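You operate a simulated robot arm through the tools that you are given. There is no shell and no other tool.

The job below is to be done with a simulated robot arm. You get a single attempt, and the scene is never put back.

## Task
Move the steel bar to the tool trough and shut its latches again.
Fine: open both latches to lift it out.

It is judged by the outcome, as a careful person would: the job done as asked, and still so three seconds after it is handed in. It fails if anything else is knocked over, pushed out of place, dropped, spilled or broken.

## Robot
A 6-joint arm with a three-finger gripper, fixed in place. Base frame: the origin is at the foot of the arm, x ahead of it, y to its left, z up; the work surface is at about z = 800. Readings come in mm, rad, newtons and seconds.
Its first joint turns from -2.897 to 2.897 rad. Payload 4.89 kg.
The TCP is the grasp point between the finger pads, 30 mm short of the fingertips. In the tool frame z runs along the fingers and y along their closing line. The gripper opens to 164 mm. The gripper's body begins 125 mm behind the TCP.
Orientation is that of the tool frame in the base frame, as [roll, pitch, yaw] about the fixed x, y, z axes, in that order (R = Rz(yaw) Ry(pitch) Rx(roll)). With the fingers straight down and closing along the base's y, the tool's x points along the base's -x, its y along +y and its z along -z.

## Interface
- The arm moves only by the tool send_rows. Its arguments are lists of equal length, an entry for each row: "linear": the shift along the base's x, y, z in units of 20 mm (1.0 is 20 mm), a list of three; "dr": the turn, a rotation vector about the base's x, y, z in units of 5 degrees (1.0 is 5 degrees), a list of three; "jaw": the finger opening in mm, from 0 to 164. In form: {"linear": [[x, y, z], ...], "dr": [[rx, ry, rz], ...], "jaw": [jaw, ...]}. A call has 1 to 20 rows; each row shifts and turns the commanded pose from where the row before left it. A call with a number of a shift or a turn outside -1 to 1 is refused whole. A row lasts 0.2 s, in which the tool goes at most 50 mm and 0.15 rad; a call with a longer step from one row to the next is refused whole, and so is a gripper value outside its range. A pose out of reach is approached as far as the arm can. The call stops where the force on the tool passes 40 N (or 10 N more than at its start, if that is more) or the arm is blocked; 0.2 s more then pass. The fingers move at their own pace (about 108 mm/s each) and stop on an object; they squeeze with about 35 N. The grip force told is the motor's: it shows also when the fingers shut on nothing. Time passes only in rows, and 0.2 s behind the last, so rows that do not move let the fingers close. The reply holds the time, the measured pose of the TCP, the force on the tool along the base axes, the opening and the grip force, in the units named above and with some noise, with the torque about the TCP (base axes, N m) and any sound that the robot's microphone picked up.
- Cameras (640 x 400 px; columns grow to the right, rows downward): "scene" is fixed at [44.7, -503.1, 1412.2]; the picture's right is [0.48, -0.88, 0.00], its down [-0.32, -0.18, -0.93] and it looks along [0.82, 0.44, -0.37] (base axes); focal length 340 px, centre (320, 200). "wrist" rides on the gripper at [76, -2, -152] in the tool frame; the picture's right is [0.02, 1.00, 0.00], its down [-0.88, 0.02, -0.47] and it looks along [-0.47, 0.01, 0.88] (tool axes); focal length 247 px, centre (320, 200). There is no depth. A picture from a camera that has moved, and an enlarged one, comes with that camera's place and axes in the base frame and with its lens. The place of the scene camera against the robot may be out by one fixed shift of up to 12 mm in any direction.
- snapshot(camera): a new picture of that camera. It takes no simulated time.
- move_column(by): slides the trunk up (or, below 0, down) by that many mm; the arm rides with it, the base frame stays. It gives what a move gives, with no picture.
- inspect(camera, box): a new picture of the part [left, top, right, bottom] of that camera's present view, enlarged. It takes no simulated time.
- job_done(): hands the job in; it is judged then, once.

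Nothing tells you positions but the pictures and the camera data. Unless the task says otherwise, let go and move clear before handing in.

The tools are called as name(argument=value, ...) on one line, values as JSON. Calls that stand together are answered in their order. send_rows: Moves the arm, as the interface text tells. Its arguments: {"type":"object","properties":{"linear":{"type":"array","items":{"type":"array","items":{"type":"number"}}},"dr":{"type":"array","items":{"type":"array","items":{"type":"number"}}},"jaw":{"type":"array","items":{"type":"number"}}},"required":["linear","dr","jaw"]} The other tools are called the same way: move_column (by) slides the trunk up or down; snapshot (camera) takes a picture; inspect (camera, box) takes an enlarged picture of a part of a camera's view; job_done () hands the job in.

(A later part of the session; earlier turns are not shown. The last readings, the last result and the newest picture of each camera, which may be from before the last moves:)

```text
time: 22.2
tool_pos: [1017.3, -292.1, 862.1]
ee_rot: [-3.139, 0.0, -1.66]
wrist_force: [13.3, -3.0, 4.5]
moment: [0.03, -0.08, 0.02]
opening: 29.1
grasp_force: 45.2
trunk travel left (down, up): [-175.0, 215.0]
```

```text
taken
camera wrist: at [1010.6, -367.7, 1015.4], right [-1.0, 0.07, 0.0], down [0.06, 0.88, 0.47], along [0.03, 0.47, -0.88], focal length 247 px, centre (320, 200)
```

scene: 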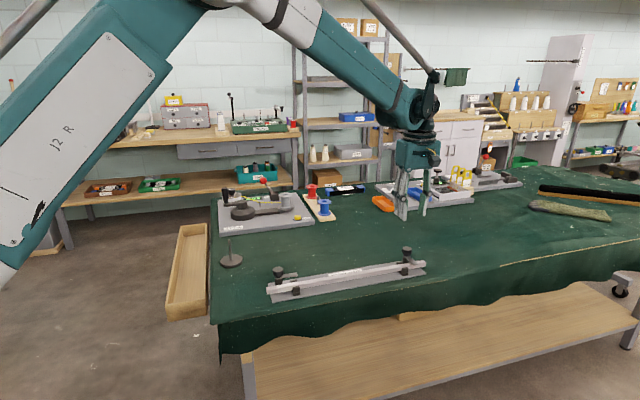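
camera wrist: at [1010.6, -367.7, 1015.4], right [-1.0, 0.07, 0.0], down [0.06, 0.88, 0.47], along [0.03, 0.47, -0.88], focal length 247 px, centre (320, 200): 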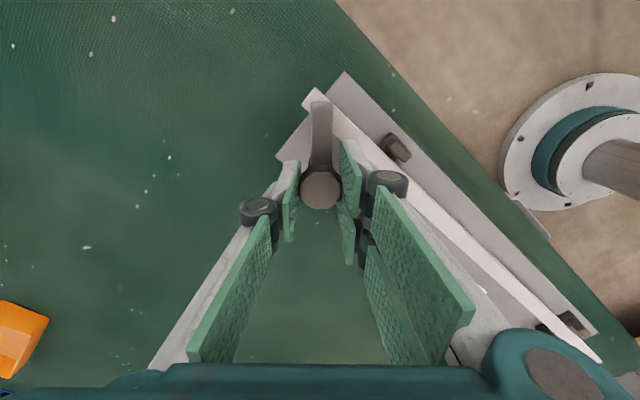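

Going well, at 40° now. I'll continue to about 85–90° with a slight orbit correction.

send_rows(linear=[[0.03, -0.005, 0], [0.01, 0, 0], [0.006, 0, 0], [0.006, 0.001, 0], [0.006, 0.002, 0], [0.006, 0.003, 0], [0.005, 0.003, 0], [0.004, 0.003, 0], [0.003, 0.003, 0]], dr=[[0, 0, 1], [0, 0, 1], [0, 0, 1], [0, 0, 1], [0, 0, 1], [0, 0, 1], [0, 0, 1], [0, 0, 1], [0, 0, 1]], jaw=[20, 20, 20, 20, 20, 20, 20, 20, 20])

snapshot(camera="wrist")

inspect(camera="scene", box=[370, 200, 450, 290])

```text
time: 24.2
tool_pos: [1016.2, -291.3, 863.1]
ee_rot: [3.141, 0.002, -0.893]
wrist_force: [-3.3, 1.3, -3.0]
moment: [-0.18, 0.05, -0.04]
opening: 29.3
grasp_force: 45.2
trunk travel left (down, up): [-175.0, 215.0]
stopped in row 9: the force on the tool passed its limit at 41 N (the readings are from after the stop); the commanded pose is now the measured one
```

```text
taken
camera wrist: at [1065.4, -350.0, 1015.3], right [-0.77, -0.64, 0.0], down [-0.57, 0.67, 0.47], along [-0.3, 0.36, -0.88], focal length 247 px, centre (320, 200)
```

wrist: 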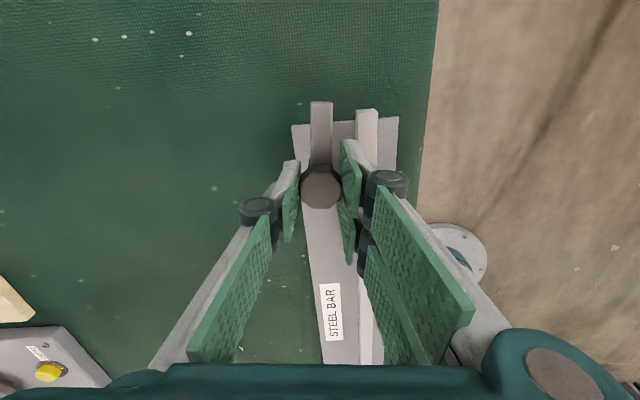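

```text
4.44 times, centred on (410, 245) of scene
camera zoom: at [44.7, -503.1, 1412.2], right [0.48, -0.88, 0.0], down [-0.32, -0.18, -0.93], along [0.82, 0.44, -0.37], focal length 1512 px, centre (-80, 0)
```

zoom: 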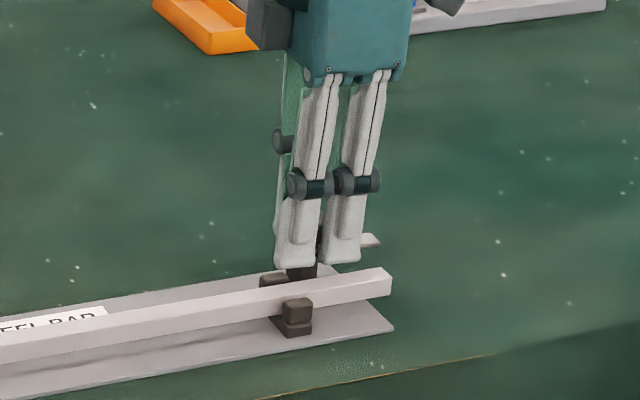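

The far latch is open, with its arm parallel to the bar. I'll open the fingers slightly and lift off.

send_rows(linear=[[0, 0, 0], [0, 0, 0], [0, 0, 0.5], [0, 0, 1], [0, 0, 1], [0, 0, 1]], dr=[[0, 0, 0], [0, 0, 0], [0, 0, 0], [0, 0, 0], [0, 0, 0], [0, 0, 0]], jaw=[37, 37, 37, 37, 37, 37])

snapshot(camera="wrist")

inspect(camera="scene", box=[250, 230, 450, 310])

```text
time: 25.6
tool_pos: [1017.5, -292.7, 932.5]
ee_rot: [-3.139, 0.004, -0.89]
wrist_force: [0.0, -0.7, -0.1]
moment: [0.01, 0.07, 0.01]
opening: 36.9
grasp_force: 0.0
trunk travel left (down, up): [-175.0, 215.0]
```

```text
taken
camera wrist: at [1065.4, -350.8, 1085.6], right [-0.76, -0.64, 0.0], down [-0.57, 0.67, 0.47], along [-0.3, 0.36, -0.88], focal length 247 px, centre (320, 200)
```

wrist: 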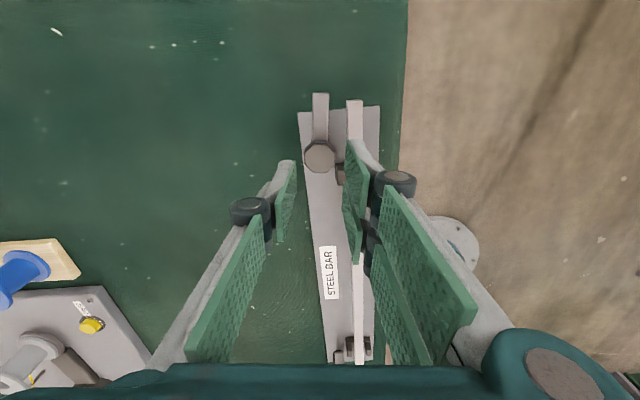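

```text
3.20 times, centred on (350, 270) of scene
camera zoom: at [44.7, -503.1, 1412.2], right [0.48, -0.88, 0.0], down [-0.32, -0.18, -0.93], along [0.82, 0.44, -0.37], focal length 1089 px, centre (224, -24)
```

zoom: 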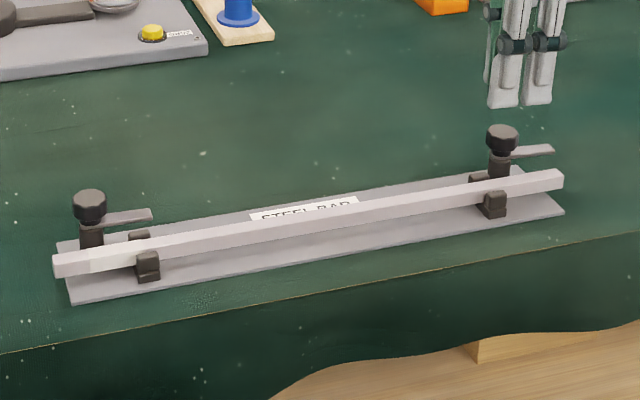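

Both latches are open and the bar is free. Before picking it up, I'll take the wrist camera over to survey the trough, rising first.

send_rows(linear=[[0, 0, 1], [0, 0.2, 1], [-0.2, 0.6, 1], [-0.4, 1, 1], [-0.5, 1, 1], [-0.5, 1, 1], [-0.5, 1, 0.8], [-0.5, 1, 0.5], [-0.5, 1, 0.5], [-0.5, 1, 0.5], [-0.5, 1, 0], [-0.5, 1, 0], [-0.5, 1, 0], [-0.5, 1, 0], [-0.5, 1, 0], [-0.5, 1, 0], [-0.5, 1, 0], [-0.5, 1, 0], [-0.5, 1, 0], [-0.5, 1, 0]], dr=[[0, 0, -0.5], [0, 0, -0.8], [0, 0, -0.8], [0, 0, -0.8], [0, 0, -0.8], [0, 0, -0.8], [0, 0, -0.8], [0, 0, -0.8], [0, 0, -0.8], [0, 0, -0.8], [0, 0, -0.8], [0, 0, -0.8], [0, 0, -0.8], [0, 0, -0.8], [0, 0, -0.8], [0, 0, -0.8], [0, 0, -0.8], [0, 0, -0.8], [0, 0, -0.8], [0, 0, -0.8]], jaw=[37, 37, 37, 37, 37, 37, 37, 37, 37, 37, 37, 37, 37, 37, 37, 37, 37, 37, 37, 37])

snapshot(camera="wrist")

```text
time: 29.8
tool_pos: [845.0, 63.0, 1098.2]
ee_rot: [-3.141, 0.001, -2.264]
wrist_force: [0.9, -0.8, 0.1]
moment: [0.19, 0.05, 0.0]
opening: 37.2
grasp_force: 0.0
trunk travel left (down, up): [-175.0, 215.0]
```

```text
taken
camera wrist: at [796.2, 4.0, 1250.9], right [-0.78, 0.62, 0.0], down [0.55, 0.69, 0.47], along [0.3, 0.37, -0.88], focal length 247 px, centre (320, 200)
```

wrist: 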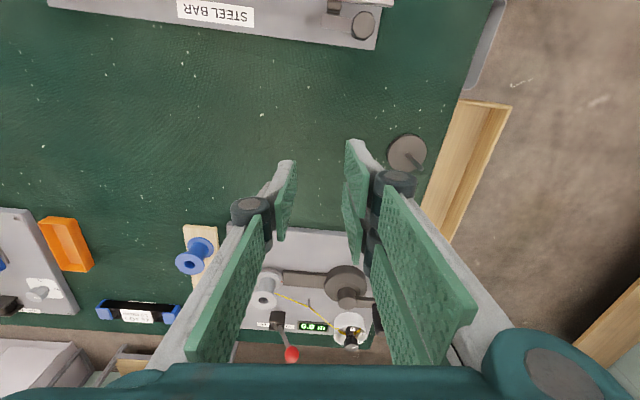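

I'll continue to above the trough.

send_rows(linear=[[-0.4, 1, 0], [-0.4, 1, 0], [-0.4, 1, 0], [-0.4, 1, 0], [-0.4, 1, 0], [-0.4, 1, 0], [-0.4, 1, 0], [-0.4, 1, 0], [-0.4, 1, 0], [-0.4, 1, 0], [-0.4, 1, 0], [-0.4, 1, 0], [-0.4, 1, 0]], dr=[[0, 0, -0.1], [0, 0, -0.1], [0, 0, -0.1], [0, 0, -0.1], [0, 0, -0.1], [0, 0, -0.1], [0, 0, -0.1], [0, 0, -0.1], [0, 0, -0.1], [0, 0, -0.1], [0, 0, 0], [0, 0, 0], [0, 0, 0]], jaw=[164, 164, 164, 164, 164, 164, 164, 164, 164, 164, 164, 164, 164])

snapshot(camera="wrist")

snapshot(camera="scene")

```text
time: 32.6
tool_pos: [741.6, 325.7, 1100.2]
ee_rot: [-3.141, 0.003, -2.35]
wrist_force: [0.7, -0.8, -0.3]
moment: [0.16, 0.02, -0.01]
opening: 163.7
grasp_force: 0.1
trunk travel left (down, up): [-175.0, 215.0]
```

```text
taken
camera wrist: at [688.0, 269.5, 1252.1], right [-0.73, 0.69, 0.0], down [0.6, 0.64, 0.47], along [0.33, 0.34, -0.88], focal length 247 px, centre (320, 200)
```

wrist: 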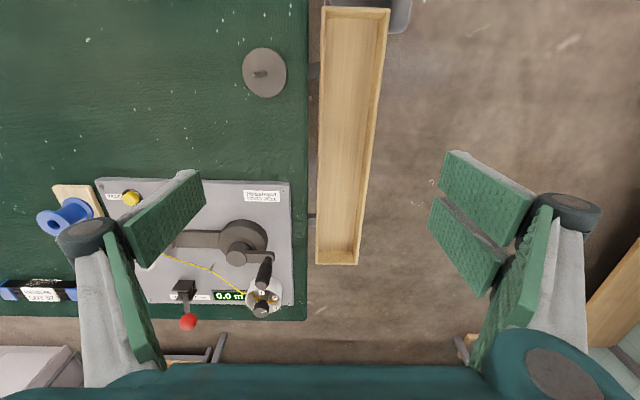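

```text
taken
```

scene: 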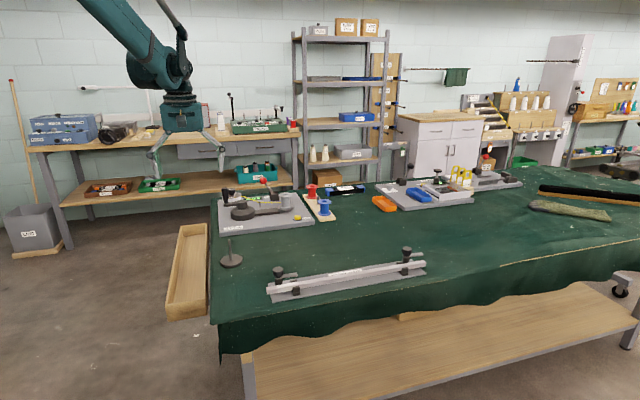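

The full trough is in view. I'll zoom in on both ends to measure it.

inspect(camera="wrist", box=[295, 0, 415, 90])

inspect(camera="wrist", box=[280, 190, 400, 280])

inspect(camera="wrist", box=[230, 40, 350, 230])

```text
4.44 times, centred on (355, 45) of wrist
camera zoom: at [688.0, 269.5, 1252.1], right [-0.73, 0.69, 0.0], down [0.6, 0.64, 0.47], along [0.33, 0.34, -0.88], focal length 1098 px, centre (164, 889)
```

zoom: 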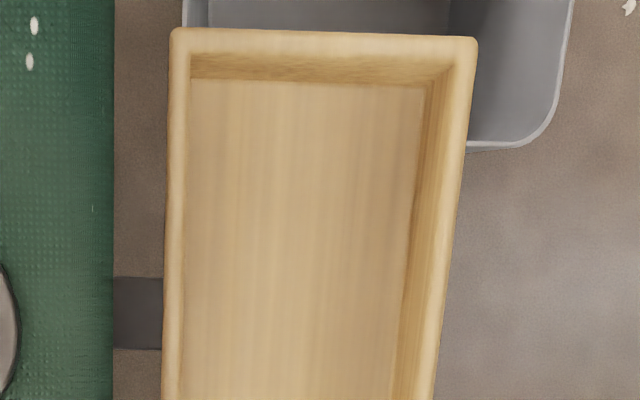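

```text
4.44 times, centred on (340, 235) of wrist
camera zoom: at [688.0, 269.5, 1252.1], right [-0.73, 0.69, 0.0], down [0.6, 0.64, 0.47], along [0.33, 0.34, -0.88], focal length 1098 px, centre (231, 44)
```

zoom: 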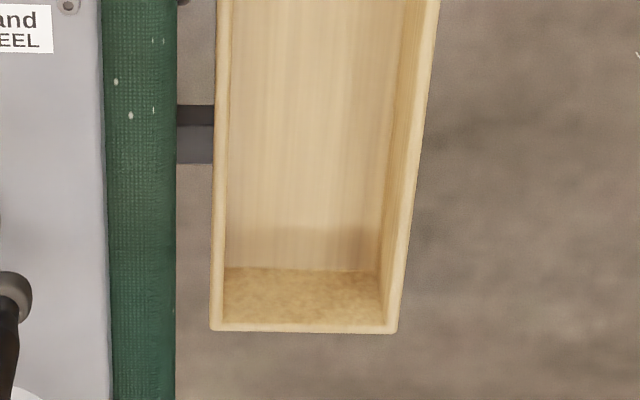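

```text
2.11 times, centred on (290, 135) of wrist
camera zoom: at [688.0, 269.5, 1252.1], right [-0.73, 0.69, 0.0], down [0.6, 0.64, 0.47], along [0.33, 0.34, -0.88], focal length 520 px, centre (383, 337)
```

zoom: 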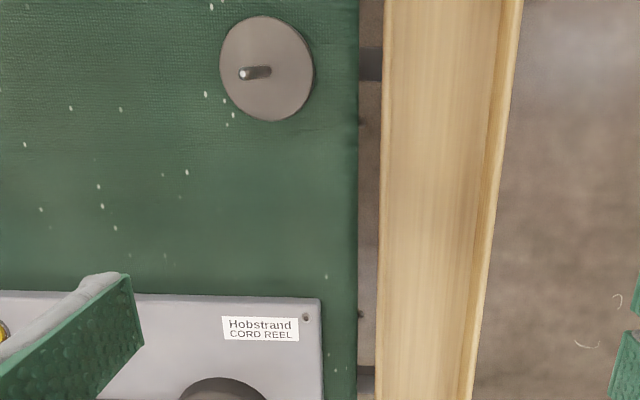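

The trough's inside is about 525–550 × 100 mm and runs at 45°. Its centre is around (780,440), the floor is about 50 mm below the rim, and the 500 mm bar fits. I'll go back over the bar's middle at about (842,-174) with the fingers closing across it.

send_rows(linear=[[0.2, -1, 0], [0.2, -1, 0], [0.2, -1, 0], [0.2, -1, 0], [0.2, -1, 0], [0.2, -1, 0], [0.2, -1, 0], [0.2, -1, 0], [0.2, -1, 0], [0.2, -1, 0], [0.2, -1, 0], [0.2, -1, 0], [0.2, -1, 0], [0.2, -1, -0.2], [0.2, -1, -0.4], [0.2, -1, -0.6], [0.2, -1, -0.8], [0.2, -1, -0.8], [0.2, -1, -0.8], [0.2, -1, -0.8]], dr=[[0, 0, -0.9], [0, 0, -0.9], [0, 0, -0.9], [0, 0, -0.9], [0, 0, -0.9], [0, 0, -0.9], [0, 0, -0.9], [0, 0, -0.9], [0, 0, -0.9], [0, 0, -0.9], [0, 0, -0.9], [0, 0, -0.9], [0, 0, -0.9], [0, 0, -0.9], [0, 0, -0.9], [0, 0, -0.9], [0, 0, -0.9], [0, 0, -0.9], [0, 0, -0.9], [0, 0, -0.9]], jaw=[90, 90, 90, 90, 90, 90, 90, 90, 90, 90, 90, 90, 90, 90, 90, 90, 90, 90, 90, 90])

send_rows(linear=[[0.2, -1, 0], [0.2, -1, 0], [0.2, -1, 0], [0.2, -1, 0], [0.2, -1, 0]], dr=[[0, 0, 0], [0, 0, 0], [0, 0, 0], [0, 0, 0], [0, 0, 0]], jaw=[90, 90, 90, 90, 90])

snapshot(camera="wrist")

```text
time: 36.8
tool_pos: [822.0, -74.6, 1011.9]
ee_rot: [-3.14, 0.003, 2.362]
wrist_force: [-0.1, 0.9, 1.0]
moment: [-0.05, -0.14, -0.02]
opening: 90.0
grasp_force: 0.1
trunk travel left (down, up): [-175.0, 215.0]
```

```text
time: 38.0
tool_pos: [840.3, -173.6, 1011.4]
ee_rot: [-3.139, 0.001, 2.365]
wrist_force: [0.1, 0.7, 0.0]
moment: [-0.06, -0.05, 0.02]
opening: 89.7
grasp_force: 0.2
trunk travel left (down, up): [-175.0, 215.0]
```

```text
taken
camera wrist: at [785.2, -121.2, 1163.3], right [0.69, 0.73, 0.0], down [0.64, -0.6, 0.47], along [0.34, -0.33, -0.88], focal length 247 px, centre (320, 200)
```

wrist: 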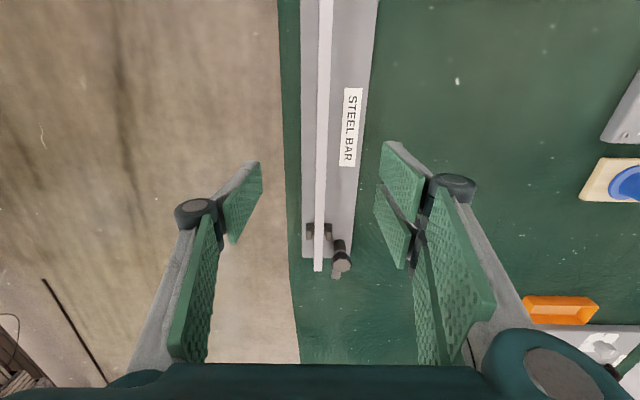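

The bar is almost centred under the gripper. I'll zoom in to measure the offset and angle.

inspect(camera="wrist", box=[270, 80, 370, 190])

inspect(camera="wrist", box=[280, 200, 380, 290])

```text
3.64 times, centred on (320, 135) of wrist
camera zoom: at [785.2, -121.2, 1163.3], right [0.69, 0.73, 0.0], down [0.64, -0.6, 0.47], along [0.34, -0.33, -0.88], focal length 898 px, centre (320, 436)
```

zoom: 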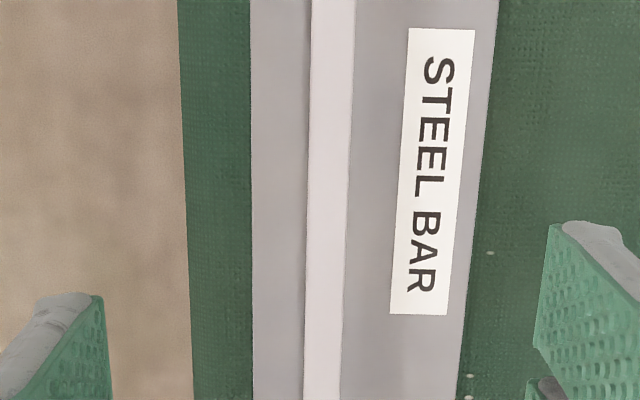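

```text
4.44 times, centred on (330, 245) of wrist
camera zoom: at [785.2, -121.2, 1163.3], right [0.69, 0.73, 0.0], down [0.64, -0.6, 0.47], along [0.34, -0.33, -0.88], focal length 1098 px, centre (276, 0)
```

zoom: 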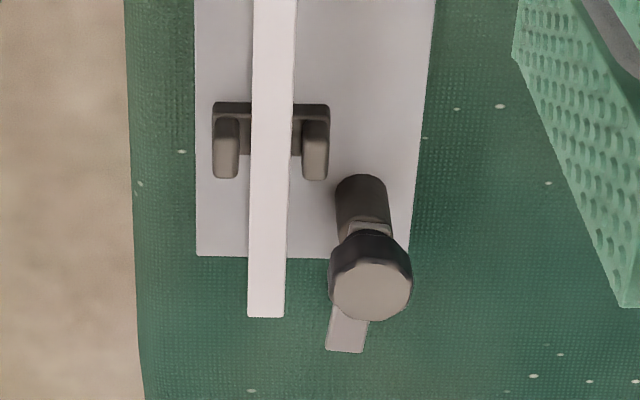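

The bar is 15 mm wide at -45.1°. I need a shift of about (2,2) mm and a 0.6° turn. I'll descend to just above grasp height with the jaws at 60 mm.

send_rows(linear=[[0.1, 0.11, -0.9], [0, 0, -0.9], [0, 0, -0.9], [0, 0, -0.9], [0, 0, -0.9], [0, 0, -0.9], [0, 0, -0.9], [0, 0, -0.9], [0, 0, -0.7]], dr=[[0, 0, -0.12], [0, 0, 0], [0, 0, 0], [0, 0, 0], [0, 0, 0], [0, 0, 0], [0, 0, 0], [0, 0, 0], [0, 0, 0]], jaw=[60, 60, 60, 60, 60, 60, 60, 60, 60])

inspect(camera="scene", box=[300, 200, 400, 300])

snapshot(camera="wrist")

```text
time: 40.0
tool_pos: [842.0, -173.3, 853.2]
ee_rot: [-3.14, 0.0, 2.354]
wrist_force: [-0.6, 0.1, -0.3]
moment: [-0.04, -0.04, 0.02]
opening: 60.1
grasp_force: 0.1
trunk travel left (down, up): [-175.0, 215.0]
```

```text
4.00 times, centred on (350, 250) of scene
camera zoom: at [44.7, -503.1, 1412.2], right [0.48, -0.88, 0.0], down [-0.32, -0.18, -0.93], along [0.82, 0.44, -0.37], focal length 1361 px, centre (200, 0)
```

zoom: 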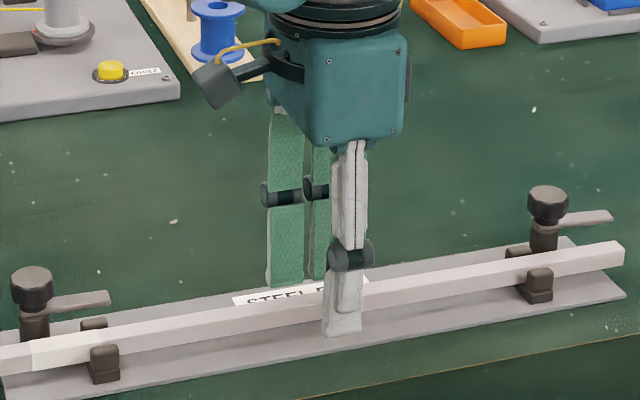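

```text
taken
camera wrist: at [785.7, -120.4, 1004.8], right [0.69, 0.72, 0.0], down [0.63, -0.61, 0.47], along [0.34, -0.33, -0.88], focal length 247 px, centre (320, 200)
```

wrist: 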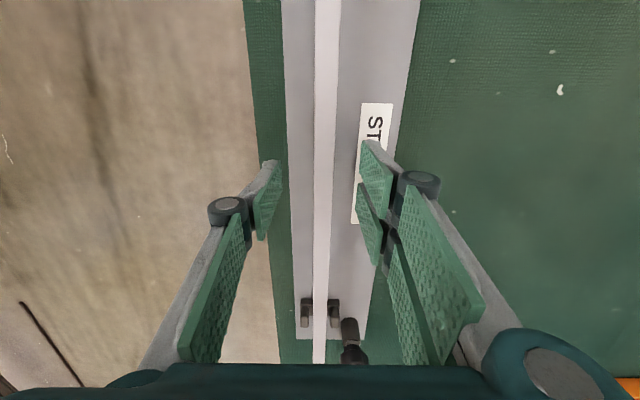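

The bar is between the fingers. I'll shift about 1.5 mm to centre, go down 11 mm and close on it.

send_rows(linear=[[0.045, 0.05, -0.25], [0, 0, -0.3], [0, 0, 0], [0, 0, 0], [0, 0, 0], [0, 0, 0]], dr=[[0, 0, 0], [0, 0, 0], [0, 0, 0], [0, 0, 0], [0, 0, 0], [0, 0, 0]], jaw=[60, 60, 60, 5, 5, 5])

inspect(camera="scene", box=[300, 200, 400, 300])

snapshot(camera="wrist")

```text
time: 41.4
tool_pos: [843.6, -172.7, 842.1]
ee_rot: [-3.14, 0.002, 2.351]
wrist_force: [-0.3, 0.7, 0.9]
moment: [-0.01, -0.04, 0.49]
opening: 15.1
grasp_force: 35.2
trunk travel left (down, up): [-175.0, 215.0]
```

```text
4.00 times, centred on (350, 250) of scene
camera zoom: at [44.7, -503.1, 1412.2], right [0.48, -0.88, 0.0], down [-0.32, -0.18, -0.93], along [0.82, 0.44, -0.37], focal length 1361 px, centre (200, 0)
```

zoom: 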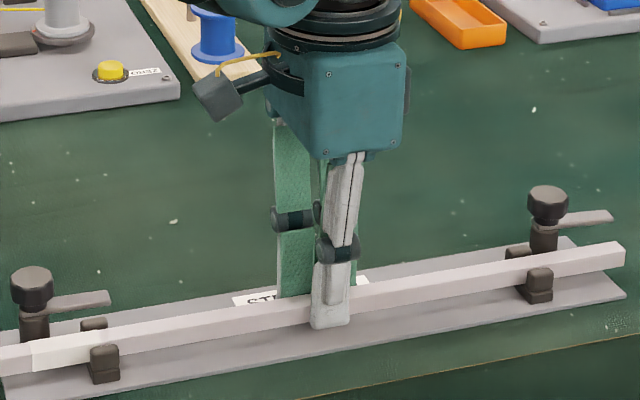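

```text
taken
camera wrist: at [787.7, -119.6, 994.6], right [0.69, 0.72, 0.0], down [0.63, -0.61, 0.47], along [0.34, -0.33, -0.88], focal length 247 px, centre (320, 200)
```

wrist: 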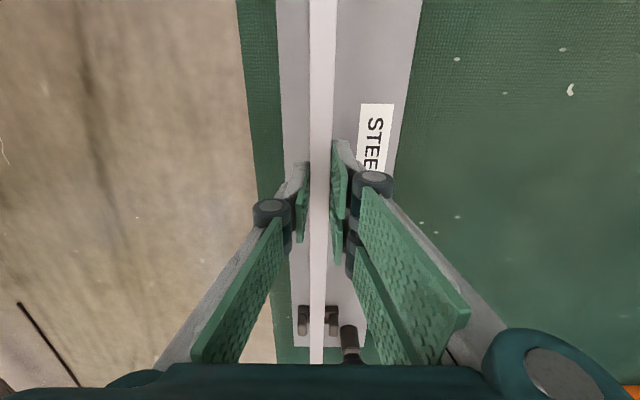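

The bar is gripped at 15.1 mm. I'll lift gently and check that it comes free.

send_rows(linear=[[0, 0, 0.25], [0, 0, 0.5], [0, 0, 0.5], [0, 0, 0.5]], dr=[[0, 0, 0], [0, 0, 0], [0, 0, 0], [0, 0, 0]], jaw=[5, 5, 5, 5])

inspect(camera="scene", box=[250, 210, 450, 310])

```text
time: 42.4
tool_pos: [844.5, -172.7, 875.9]
ee_rot: [-3.139, 0.002, 2.354]
wrist_force: [-0.2, 0.5, -9.6]
moment: [0.03, 0.08, -0.04]
opening: 15.0
grasp_force: 35.6
trunk travel left (down, up): [-175.0, 215.0]
```

```text
3.20 times, centred on (350, 260) of scene
camera zoom: at [44.7, -503.1, 1412.2], right [0.48, -0.88, 0.0], down [-0.32, -0.18, -0.93], along [0.82, 0.44, -0.37], focal length 1089 px, centre (224, 8)
```

zoom: 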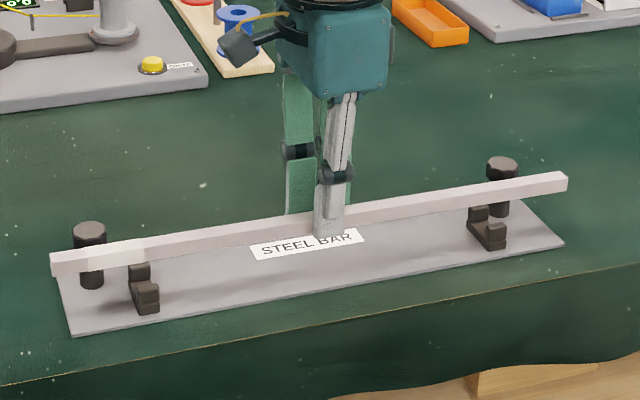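

The bar is free and level, weighing about 1 kg. I'll lift it high.

send_rows(linear=[[0, 0, 0.7], [0, 0, 0.9], [0, 0, 0.9], [0, 0, 0.9], [0, 0, 0.9], [0, 0, 0.9], [0, 0, 0.9], [0, 0, 0.9], [0, 0, 0.9], [0, 0, 0.6]], dr=[[0, 0, 0], [0, 0, 0], [0, 0, 0], [0, 0, 0], [0, 0, 0], [0, 0, 0], [0, 0, 0], [0, 0, 0], [0, 0, 0], [0, 0, 0]], jaw=[5, 5, 5, 5, 5, 5, 5, 5, 5, 5])

send_rows(linear=[[-0.05, 0.5, 0], [-0.1, 0.9, 0], [-0.1, 0.9, 0], [-0.1, 0.9, 0], [-0.1, 0.9, 0], [-0.1, 0.9, 0], [-0.1, 0.9, 0], [-0.1, 0.9, 0], [-0.1, 0.9, 0], [-0.1, 0.9, 0], [-0.1, 0.9, 0], [-0.1, 0.9, 0], [-0.1, 0.9, 0], [-0.1, 0.9, 0], [-0.1, 0.9, 0], [-0.1, 0.9, 0], [-0.1, 0.9, 0], [-0.1, 0.9, 0], [-0.1, 0.9, 0], [-0.05, 0.5, 0]], dr=[[0, 0, 0.4], [0, 0, 0.7], [0, 0, 0.7], [0, 0, 0.7], [0, 0, 0.7], [0, 0, 0.7], [0, 0, 0.7], [0, 0, 0.7], [0, 0, 0.7], [0, 0, 0.7], [0, 0, 0.7], [0, 0, 0.7], [0, 0, 0.7], [0, 0, 0.7], [0, 0, 0.7], [0, 0, 0.7], [0, 0, 0.7], [0, 0, 0.7], [0, 0, 0.7], [0, 0, 0.4]], jaw=[5, 5, 5, 5, 5, 5, 5, 5, 5, 5, 5, 5, 5, 5, 5, 5, 5, 5, 5, 5])

snapshot(camera="scene")

snapshot(camera="wrist")

```text
time: 44.6
tool_pos: [843.8, -171.2, 1045.6]
ee_rot: [-3.14, 0.003, 2.352]
wrist_force: [0.5, 0.3, -9.4]
moment: [0.02, 0.04, -0.01]
opening: 15.2
grasp_force: 34.6
trunk travel left (down, up): [-175.0, 215.0]
```

```text
time: 48.8
tool_pos: [805.0, 172.3, 1045.6]
ee_rot: [-3.139, 0.002, -2.76]
wrist_force: [0.3, 0.7, -7.6]
moment: [0.03, -0.02, 0.03]
opening: 14.8
grasp_force: 35.0
trunk travel left (down, up): [-175.0, 215.0]
```

```text
taken
```

scene: 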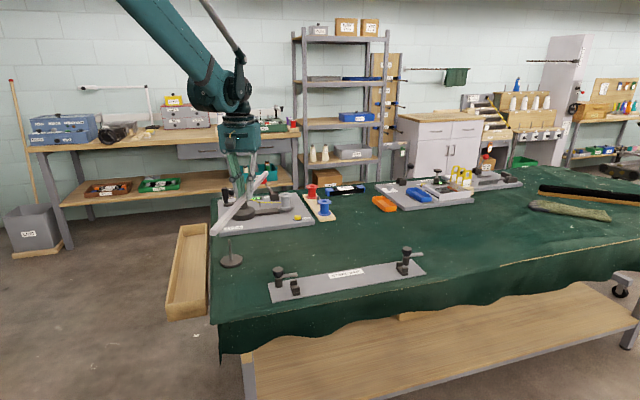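

```text
taken
camera wrist: at [733.3, 142.6, 1197.9], right [-0.39, 0.92, 0.0], down [0.81, 0.35, 0.47], along [0.44, 0.18, -0.88], focal length 247 px, centre (320, 200)
```

wrist: 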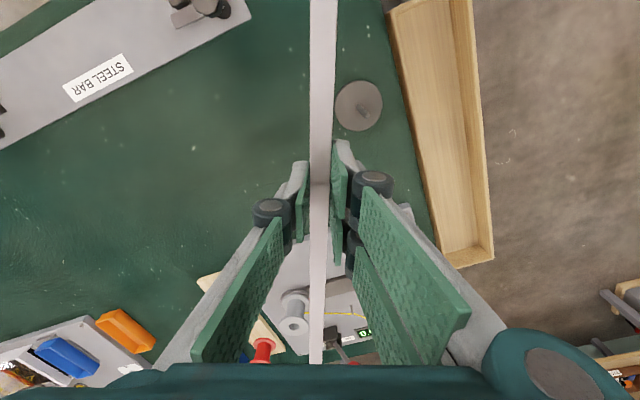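

The bar is carried safely. I'll continue to above the trough and finish the rotation.

send_rows(linear=[[-0.05, 0.5, 0], [-0.08, 0.9, 0], [-0.08, 0.9, 0], [-0.08, 0.9, 0], [-0.08, 0.9, 0], [-0.08, 0.9, 0], [-0.08, 0.9, 0], [-0.08, 0.9, 0], [-0.08, 0.9, 0], [-0.08, 0.9, 0], [-0.08, 0.9, 0], [-0.08, 0.9, 0], [-0.08, 0.9, 0], [-0.08, 0.9, 0], [-0.08, 0.9, 0], [-0.05, 0.35, 0]], dr=[[0, 0, 0.2], [0, 0, 0.4], [0, 0, 0.4], [0, 0, 0.4], [0, 0, 0.4], [0, 0, 0.4], [0, 0, 0.4], [0, 0, 0.4], [0, 0, 0.4], [0, 0, 0.4], [0, 0, 0.4], [0, 0, 0.35], [0, 0, 0], [0, 0, 0], [0, 0, 0], [0, 0, 0]], jaw=[5, 5, 5, 5, 5, 5, 5, 5, 5, 5, 5, 5, 5, 5, 5, 5])

snapshot(camera="scene")

snapshot(camera="wrist")

```text
time: 52.2
tool_pos: [781.2, 442.3, 1046.1]
ee_rot: [-3.14, 0.002, -2.366]
wrist_force: [0.8, 0.3, -7.5]
moment: [-0.01, 0.0, 0.0]
opening: 14.7
grasp_force: 35.0
trunk travel left (down, up): [-175.0, 215.0]
```

```text
taken
```

scene: 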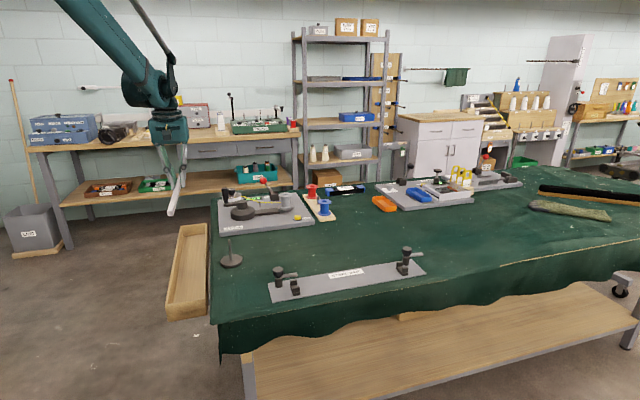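

```text
taken
camera wrist: at [726.9, 387.3, 1197.8], right [-0.72, 0.7, 0.0], down [0.61, 0.63, 0.47], along [0.33, 0.34, -0.88], focal length 247 px, centre (320, 200)
```

wrist: 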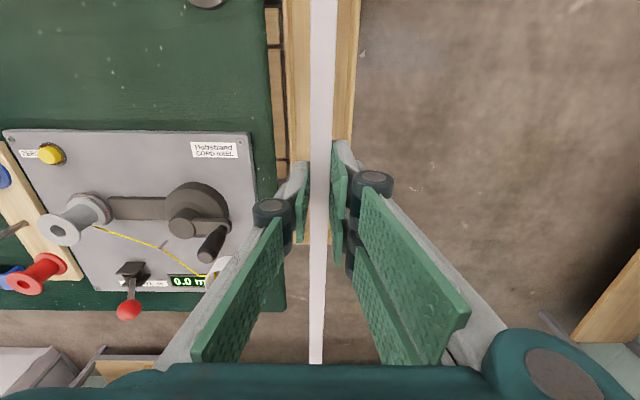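

The bar looks aligned over the trough. I'll zoom to check lateral centring and the far-end clearance.

inspect(camera="wrist", box=[260, 0, 380, 130])

inspect(camera="wrist", box=[270, 180, 390, 370])

inspect(camera="scene", box=[140, 90, 260, 330])

```text
3.08 times, centred on (320, 65) of wrist
camera zoom: at [726.9, 387.3, 1197.8], right [-0.72, 0.7, 0.0], down [0.61, 0.63, 0.47], along [0.33, 0.34, -0.88], focal length 760 px, centre (320, 615)
```

zoom: 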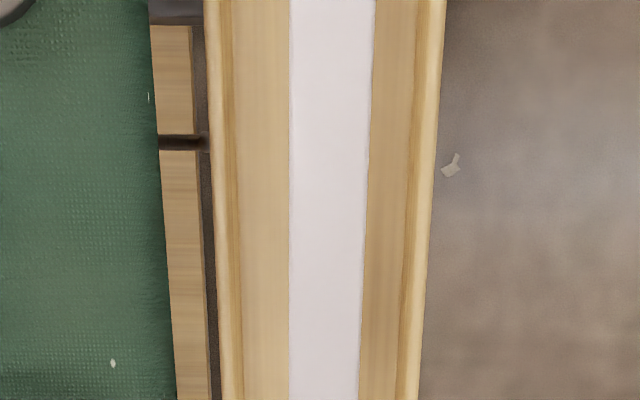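

```text
2.11 times, centred on (330, 275) of wrist
camera zoom: at [726.9, 387.3, 1197.8], right [-0.72, 0.7, 0.0], down [0.61, 0.63, 0.47], along [0.33, 0.34, -0.88], focal length 520 px, centre (299, 42)
```

zoom: 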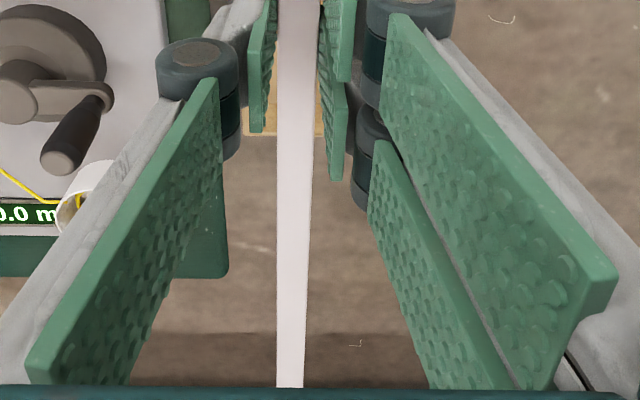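

```text
1.67 times, centred on (200, 210) of scene
camera zoom: at [44.7, -503.1, 1412.2], right [0.48, -0.88, 0.0], down [-0.32, -0.18, -0.93], along [0.82, 0.44, -0.37], focal length 567 px, centre (520, 183)
```

zoom: 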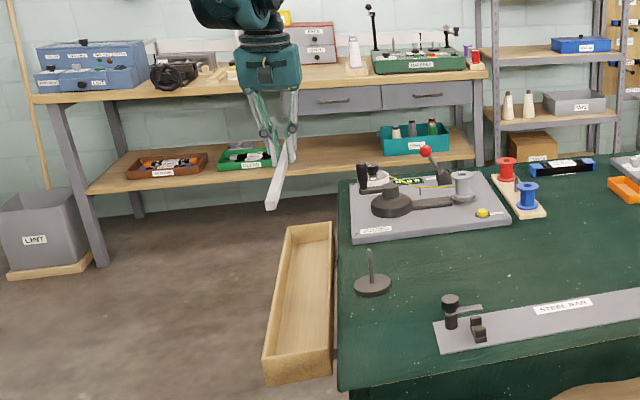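

The bar is centred over and parallel to the trough, with about 20 mm margin at each end. I'll descend to just above the rim and check.

send_rows(linear=[[0, 0, -0.6], [0, 0, -0.9], [0, 0, -0.9], [0, 0, -0.9], [0, 0, -0.9], [0, 0, -0.9], [0, 0, -0.9], [0, 0, -0.9], [0, 0, -0.9], [0, 0, -0.9], [0, 0, -0.9], [0, 0, -0.9], [0, 0, -0.9], [0, 0, -0.9], [0, 0, -0.5]], dr=[[0, 0, 0], [0, 0, 0], [0, 0, 0], [0, 0, 0], [0, 0, 0], [0, 0, 0], [0, 0, 0], [0, 0, 0], [0, 0, 0], [0, 0, 0], [0, 0, 0], [0, 0, 0], [0, 0, 0], [0, 0, 0], [0, 0, 0]], jaw=[5, 5, 5, 5, 5, 5, 5, 5, 5, 5, 5, 5, 5, 5, 5])

inspect(camera="scene", box=[140, 150, 260, 330])

snapshot(camera="wrist")

```text
time: 55.4
tool_pos: [780.9, 439.8, 790.2]
ee_rot: [-3.14, 0.004, -2.365]
wrist_force: [0.3, 0.2, -8.9]
moment: [0.03, -0.04, 0.0]
opening: 14.7
grasp_force: 35.4
trunk travel left (down, up): [-175.0, 215.0]
```

```text
2.22 times, centred on (200, 240) of scene
camera zoom: at [44.7, -503.1, 1412.2], right [0.48, -0.88, 0.0], down [-0.32, -0.18, -0.93], along [0.82, 0.44, -0.37], focal length 756 px, centre (587, 111)
```

zoom: 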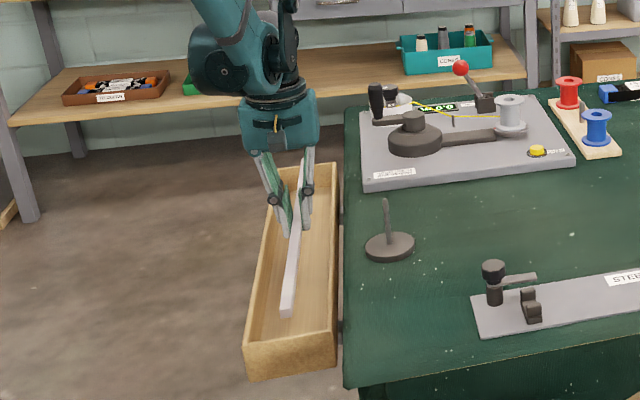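

```text
taken
camera wrist: at [727.4, 385.1, 942.8], right [-0.72, 0.7, 0.0], down [0.61, 0.63, 0.47], along [0.33, 0.34, -0.88], focal length 247 px, centre (320, 200)
```

wrist: 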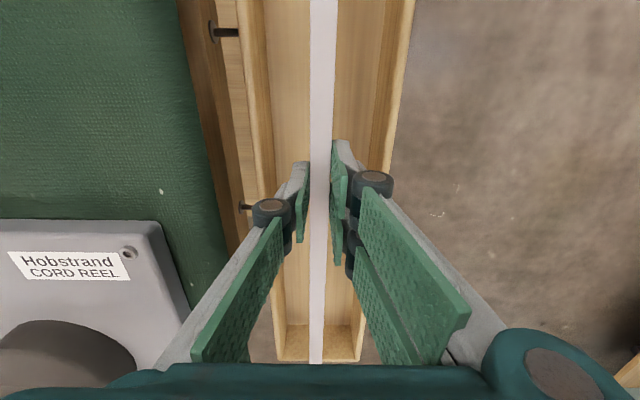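

Alignment is good, with clearance at both ends and at the sides. I'll lower into the trough in stages and watch the force for floor contact.

send_rows(linear=[[0, 0, -0.6], [0, 0, -0.7], [0, 0, -0.7], [0, 0, -0.6], [0, 0, -0.4]], dr=[[0, 0, 0], [0, 0, 0], [0, 0, 0], [0, 0, 0], [0, 0, 0]], jaw=[5, 5, 5, 5, 5])

inspect(camera="scene", box=[140, 150, 260, 330])

snapshot(camera="wrist")

```text
time: 56.6
tool_pos: [781.9, 441.7, 727.9]
ee_rot: [-3.141, 0.001, -2.364]
wrist_force: [0.1, 0.6, -8.6]
moment: [0.0, 0.0, 0.0]
opening: 14.8
grasp_force: 34.8
trunk travel left (down, up): [-175.0, 215.0]
```

```text
2.22 times, centred on (200, 240) of scene
camera zoom: at [44.7, -503.1, 1412.2], right [0.48, -0.88, 0.0], down [-0.32, -0.18, -0.93], along [0.82, 0.44, -0.37], focal length 756 px, centre (587, 111)
```

zoom: 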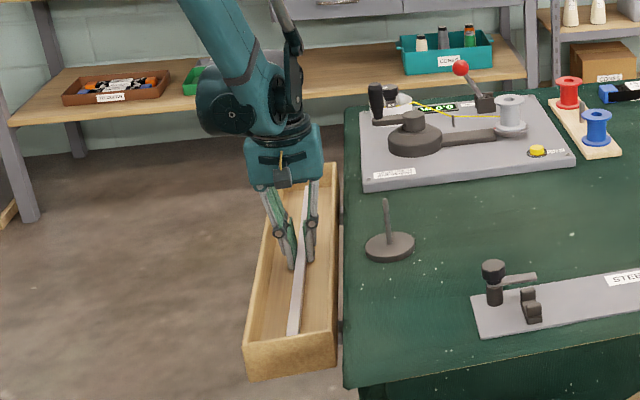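

```text
taken
camera wrist: at [727.4, 386.9, 882.2], right [-0.72, 0.7, 0.0], down [0.61, 0.63, 0.47], along [0.33, 0.34, -0.88], focal length 247 px, centre (320, 200)
```

wrist: 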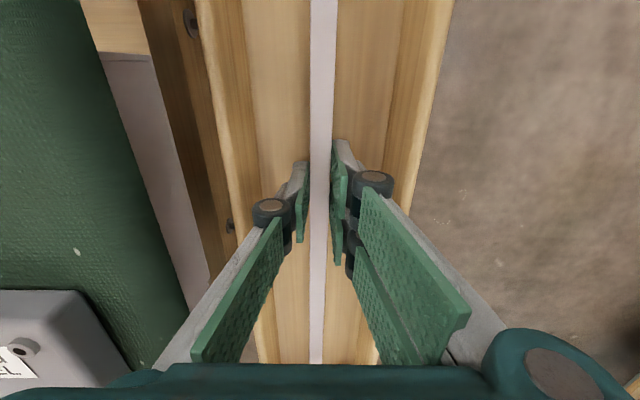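

No contact yet. I'll go on in small steps.

send_rows(linear=[[0, 0, -0.15], [0, 0, -0.15], [0, 0, -0.15]], dr=[[0, 0, 0], [0, 0, 0], [0, 0, 0]], jaw=[5, 5, 5])

```text
time: 57.4
tool_pos: [780.6, 441.0, 723.5]
ee_rot: [-3.139, 0.003, -2.365]
wrist_force: [5.4, 6.6, 31.2]
moment: [-0.81, 1.15, -0.15]
opening: 14.7
grasp_force: 35.0
trunk travel left (down, up): [-175.0, 215.0]
```

The bar touched the trough floor at a TCP height of about 723.5. I'll back off a little to a light contact, then open the fingers slowly.

send_rows(linear=[[0, 0, 0.12], [0, 0, 0]], dr=[[0, 0, 0], [0, 0, 0]], jaw=[5, 5])

inspect(camera="scene", box=[140, 190, 240, 330])

```text
time: 58.0
tool_pos: [780.9, 440.3, 722.7]
ee_rot: [-3.139, 0.001, -2.366]
wrist_force: [1.2, 2.2, -3.2]
moment: [0.71, -0.72, 0.01]
opening: 15.0
grasp_force: 35.1
trunk travel left (down, up): [-175.0, 215.0]
```

```text
2.86 times, centred on (190, 260) of scene
camera zoom: at [44.7, -503.1, 1412.2], right [0.48, -0.88, 0.0], down [-0.32, -0.18, -0.93], along [0.82, 0.44, -0.37], focal length 972 px, centre (691, 29)
```

zoom: 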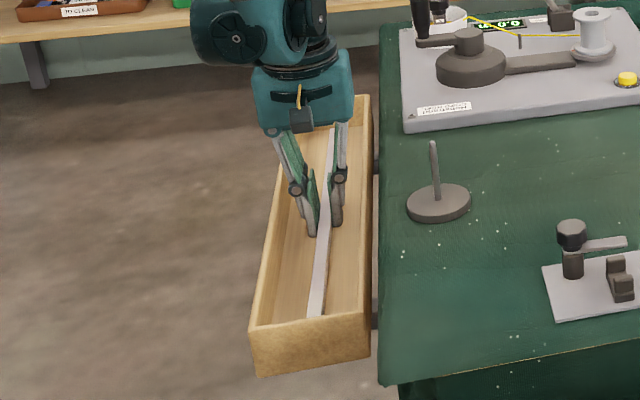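

The trough floor now carries most of the bar's weight. I'll release and lift out.

send_rows(linear=[[0, 0, 0], [0, 0, 0], [0, 0, 0], [0, 0, 0.3], [0, 0, 0.8], [0, 0, 0.9], [0, 0, 0.9], [0, 0, 0.9], [0, 0, 0.9]], dr=[[0, 0, 0], [0, 0, 0], [0, 0, 0], [0, 0, 0], [0, 0, 0], [0, 0, 0], [0, 0, 0], [0, 0, 0], [0, 0, 0]], jaw=[22, 40, 40, 40, 40, 40, 40, 40, 40])

inspect(camera="scene", box=[140, 190, 240, 330])

snapshot(camera="wrist")

```text
time: 60.0
tool_pos: [781.4, 440.6, 818.6]
ee_rot: [3.141, 0.001, -2.365]
wrist_force: [-0.2, 0.8, 0.5]
moment: [-0.05, 0.07, 0.01]
opening: 40.3
grasp_force: 0.0
trunk travel left (down, up): [-175.0, 215.0]
```

```text
2.86 times, centred on (190, 260) of scene
camera zoom: at [44.7, -503.1, 1412.2], right [0.48, -0.88, 0.0], down [-0.32, -0.18, -0.93], along [0.82, 0.44, -0.37], focal length 972 px, centre (691, 29)
```

zoom: 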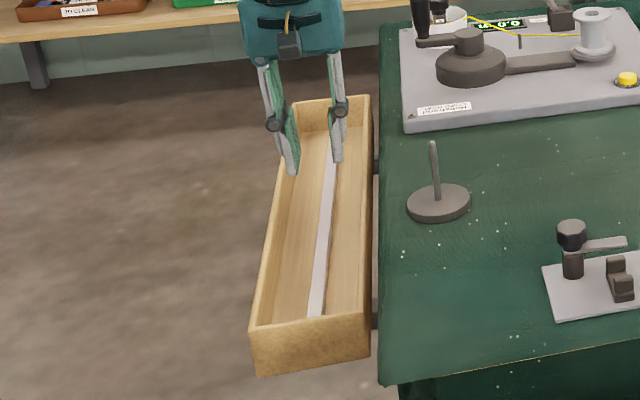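

```text
taken
camera wrist: at [726.9, 385.9, 970.2], right [-0.72, 0.7, 0.0], down [0.61, 0.63, 0.47], along [0.33, 0.34, -0.88], focal length 247 px, centre (320, 200)
```

wrist: 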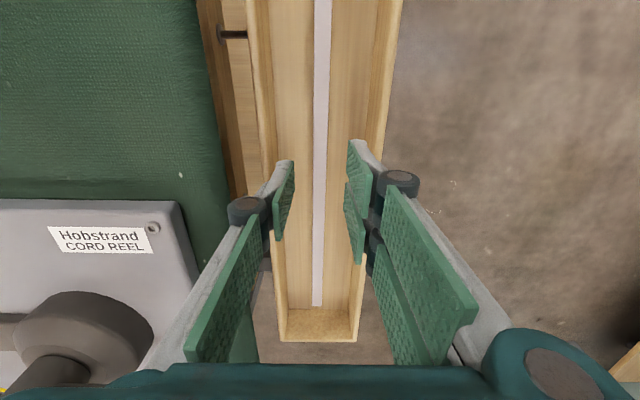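

The bar is lying in the trough. Next I'll rise and return to the near latch to shut it, checking the trough again on the way up.

send_rows(linear=[[0, 0, 0.8], [0, 0, 1], [0, 0, 1], [0, 0, 1], [0, 0, 1], [0, 0, 1], [0, 0, 1], [0, 0, 1], [0, 0, 1], [0, 0, 1], [-0.3, -0.8, 0.8], [-0.3, -0.8, 0.5]], dr=[[0, 0, 0], [0, 0, 0], [0, 0, 0], [0, 0, 0], [0, 0, 0], [0, 0, 0], [0, 0, 0], [0, 0, 0], [0, 0, 0], [0, 0, 0], [0, 0, 0], [0, 0, 0]], jaw=[100, 100, 100, 100, 100, 100, 100, 100, 100, 100, 100, 100])

snapshot(camera="wrist")

inspect(camera="scene", box=[150, 210, 250, 330])

```text
time: 62.6
tool_pos: [768.8, 410.5, 1039.7]
ee_rot: [-3.14, 0.001, -2.364]
wrist_force: [1.3, 2.0, -1.1]
moment: [-0.14, 0.05, 0.03]
opening: 100.1
grasp_force: 0.1
trunk travel left (down, up): [-175.0, 215.0]
```

```text
taken
camera wrist: at [714.9, 355.0, 1192.7], right [-0.72, 0.7, 0.0], down [0.61, 0.63, 0.47], along [0.33, 0.34, -0.88], focal length 247 px, centre (320, 200)
```

wrist: 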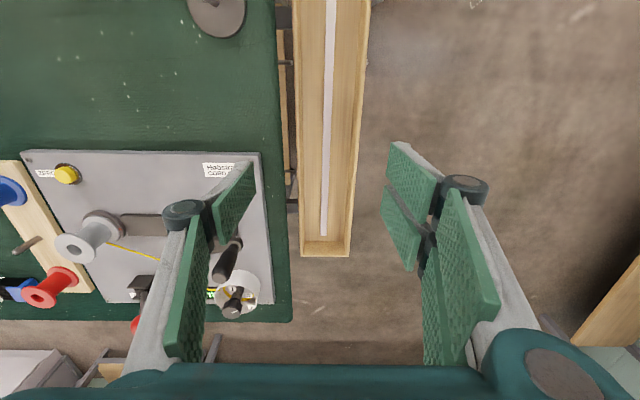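

```text
3.33 times, centred on (200, 270) of scene
camera zoom: at [44.7, -503.1, 1412.2], right [0.48, -0.88, 0.0], down [-0.32, -0.18, -0.93], along [0.82, 0.44, -0.37], focal length 1134 px, centre (720, -33)
```

zoom: 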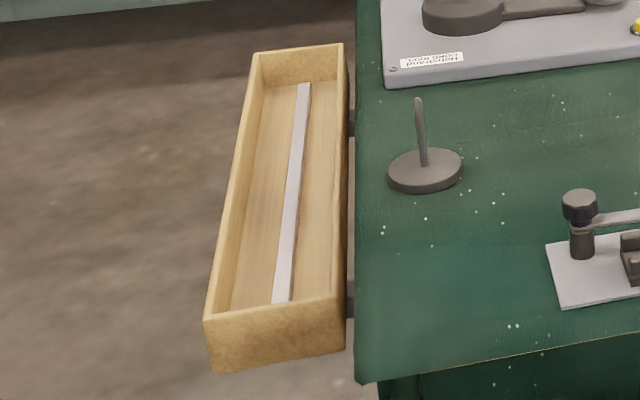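

The bar lies flat and fully inside the trough. I'll move to above the near latch and turn the fingers to straddle its arm.

send_rows(linear=[[-0.11, -1, 0], [-0.11, -1, 0], [-0.11, -1, 0], [-0.11, -1, 0], [-0.11, -1, 0], [-0.11, -1, 0], [-0.11, -1, 0], [-0.11, -1, 0], [-0.11, -1, 0], [-0.11, -1, 0], [-0.11, -1, 0], [-0.11, -1, 0], [-0.11, -1, 0], [-0.11, -1, 0], [-0.11, -1, 0], [-0.11, -1, 0], [-0.11, -1, -0.4], [-0.11, -1, -0.8], [-0.11, -1, -0.8], [-0.11, -1, -0.8]], dr=[[0, 0, 0.885], [0, 0, 0.885], [0, 0, 0.885], [0, 0, 0.885], [0, 0, 0.885], [0, 0, 0.885], [0, 0, 0.885], [0, 0, 0.885], [0, 0, 0.885], [0, 0, 0.885], [0, 0, 0.885], [0, 0, 0.885], [0, 0, 0.885], [0, 0, 0.885], [0, 0, 0.885], [0, 0, 0.885], [0, 0, 0.885], [0, 0, 0.885], [0, 0, 0.885], [0, 0, 0.885]], jaw=[100, 100, 100, 100, 100, 100, 100, 100, 100, 100, 100, 100, 100, 100, 100, 100, 80, 80, 80, 80])

snapshot(camera="wrist")

```text
time: 66.8
tool_pos: [726.7, 8.6, 983.9]
ee_rot: [-3.139, 0.001, -0.819]
wrist_force: [-0.6, 0.8, 0.7]
moment: [-0.1, -0.04, 0.01]
opening: 79.7
grasp_force: 0.0
trunk travel left (down, up): [-175.0, 215.0]
```

```text
taken
camera wrist: at [778.6, -46.2, 1136.1], right [-0.72, -0.7, 0.0], down [-0.61, 0.63, 0.47], along [-0.33, 0.34, -0.88], focal length 247 px, centre (320, 200)
```

wrist: 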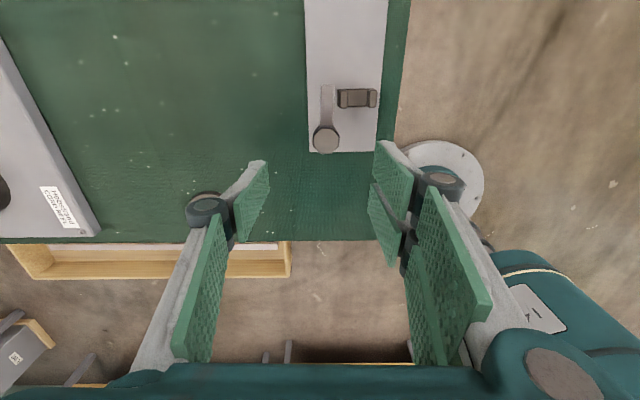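

inspect(camera="wrist", box=[280, 75, 380, 165])

```text
4.44 times, centred on (330, 120) of wrist
camera zoom: at [778.6, -46.2, 1136.1], right [-0.72, -0.7, 0.0], down [-0.61, 0.63, 0.47], along [-0.33, 0.34, -0.88], focal length 1098 px, centre (276, 556)
```

zoom: 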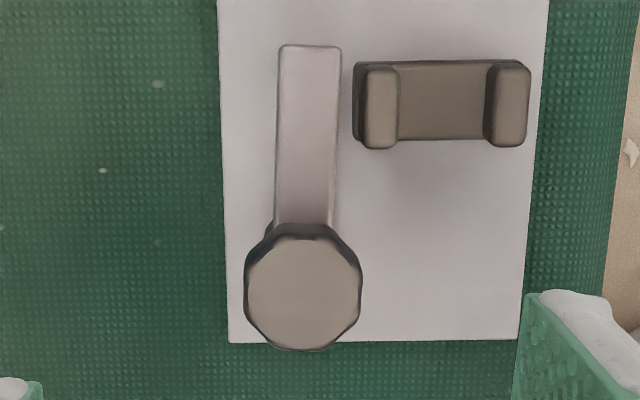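

The knob axis is confirmed at about (722.8,2.6). I'll descend and grip the near knob.

send_rows(linear=[[-0.1, -0.15, -0.85], [-0.095, -0.15, -0.85], [0, 0, -0.85], [0, 0, -0.85], [0, 0, -0.85], [0, 0, -0.85], [0, 0, -0.85]], dr=[[0, 0, 0], [0, 0, 0], [0, 0, 0], [0, 0, 0], [0, 0, 0], [0, 0, 0], [0, 0, 0]], jaw=[60, 60, 60, 60, 60, 60, 60])

snapshot(camera="wrist")

```text
time: 68.4
tool_pos: [721.3, 2.2, 866.7]
ee_rot: [-3.14, 0.002, -0.821]
wrist_force: [-0.3, 0.1, 1.1]
moment: [0.0, -0.09, -0.01]
opening: 60.0
grasp_force: 0.0
trunk travel left (down, up): [-175.0, 215.0]
```

```text
taken
camera wrist: at [773.9, -52.5, 1018.1], right [-0.72, -0.7, 0.0], down [-0.61, 0.63, 0.47], along [-0.33, 0.34, -0.88], focal length 247 px, centre (320, 200)
```

wrist: 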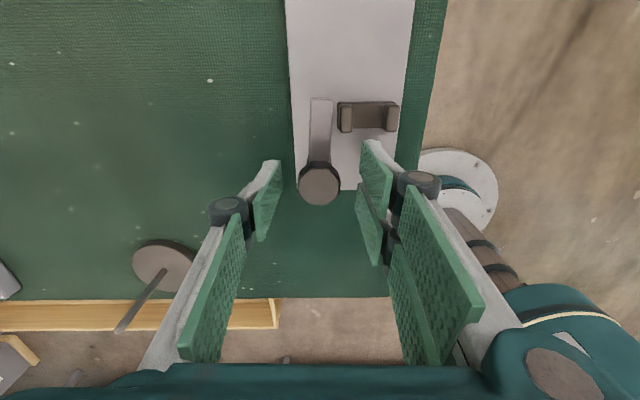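

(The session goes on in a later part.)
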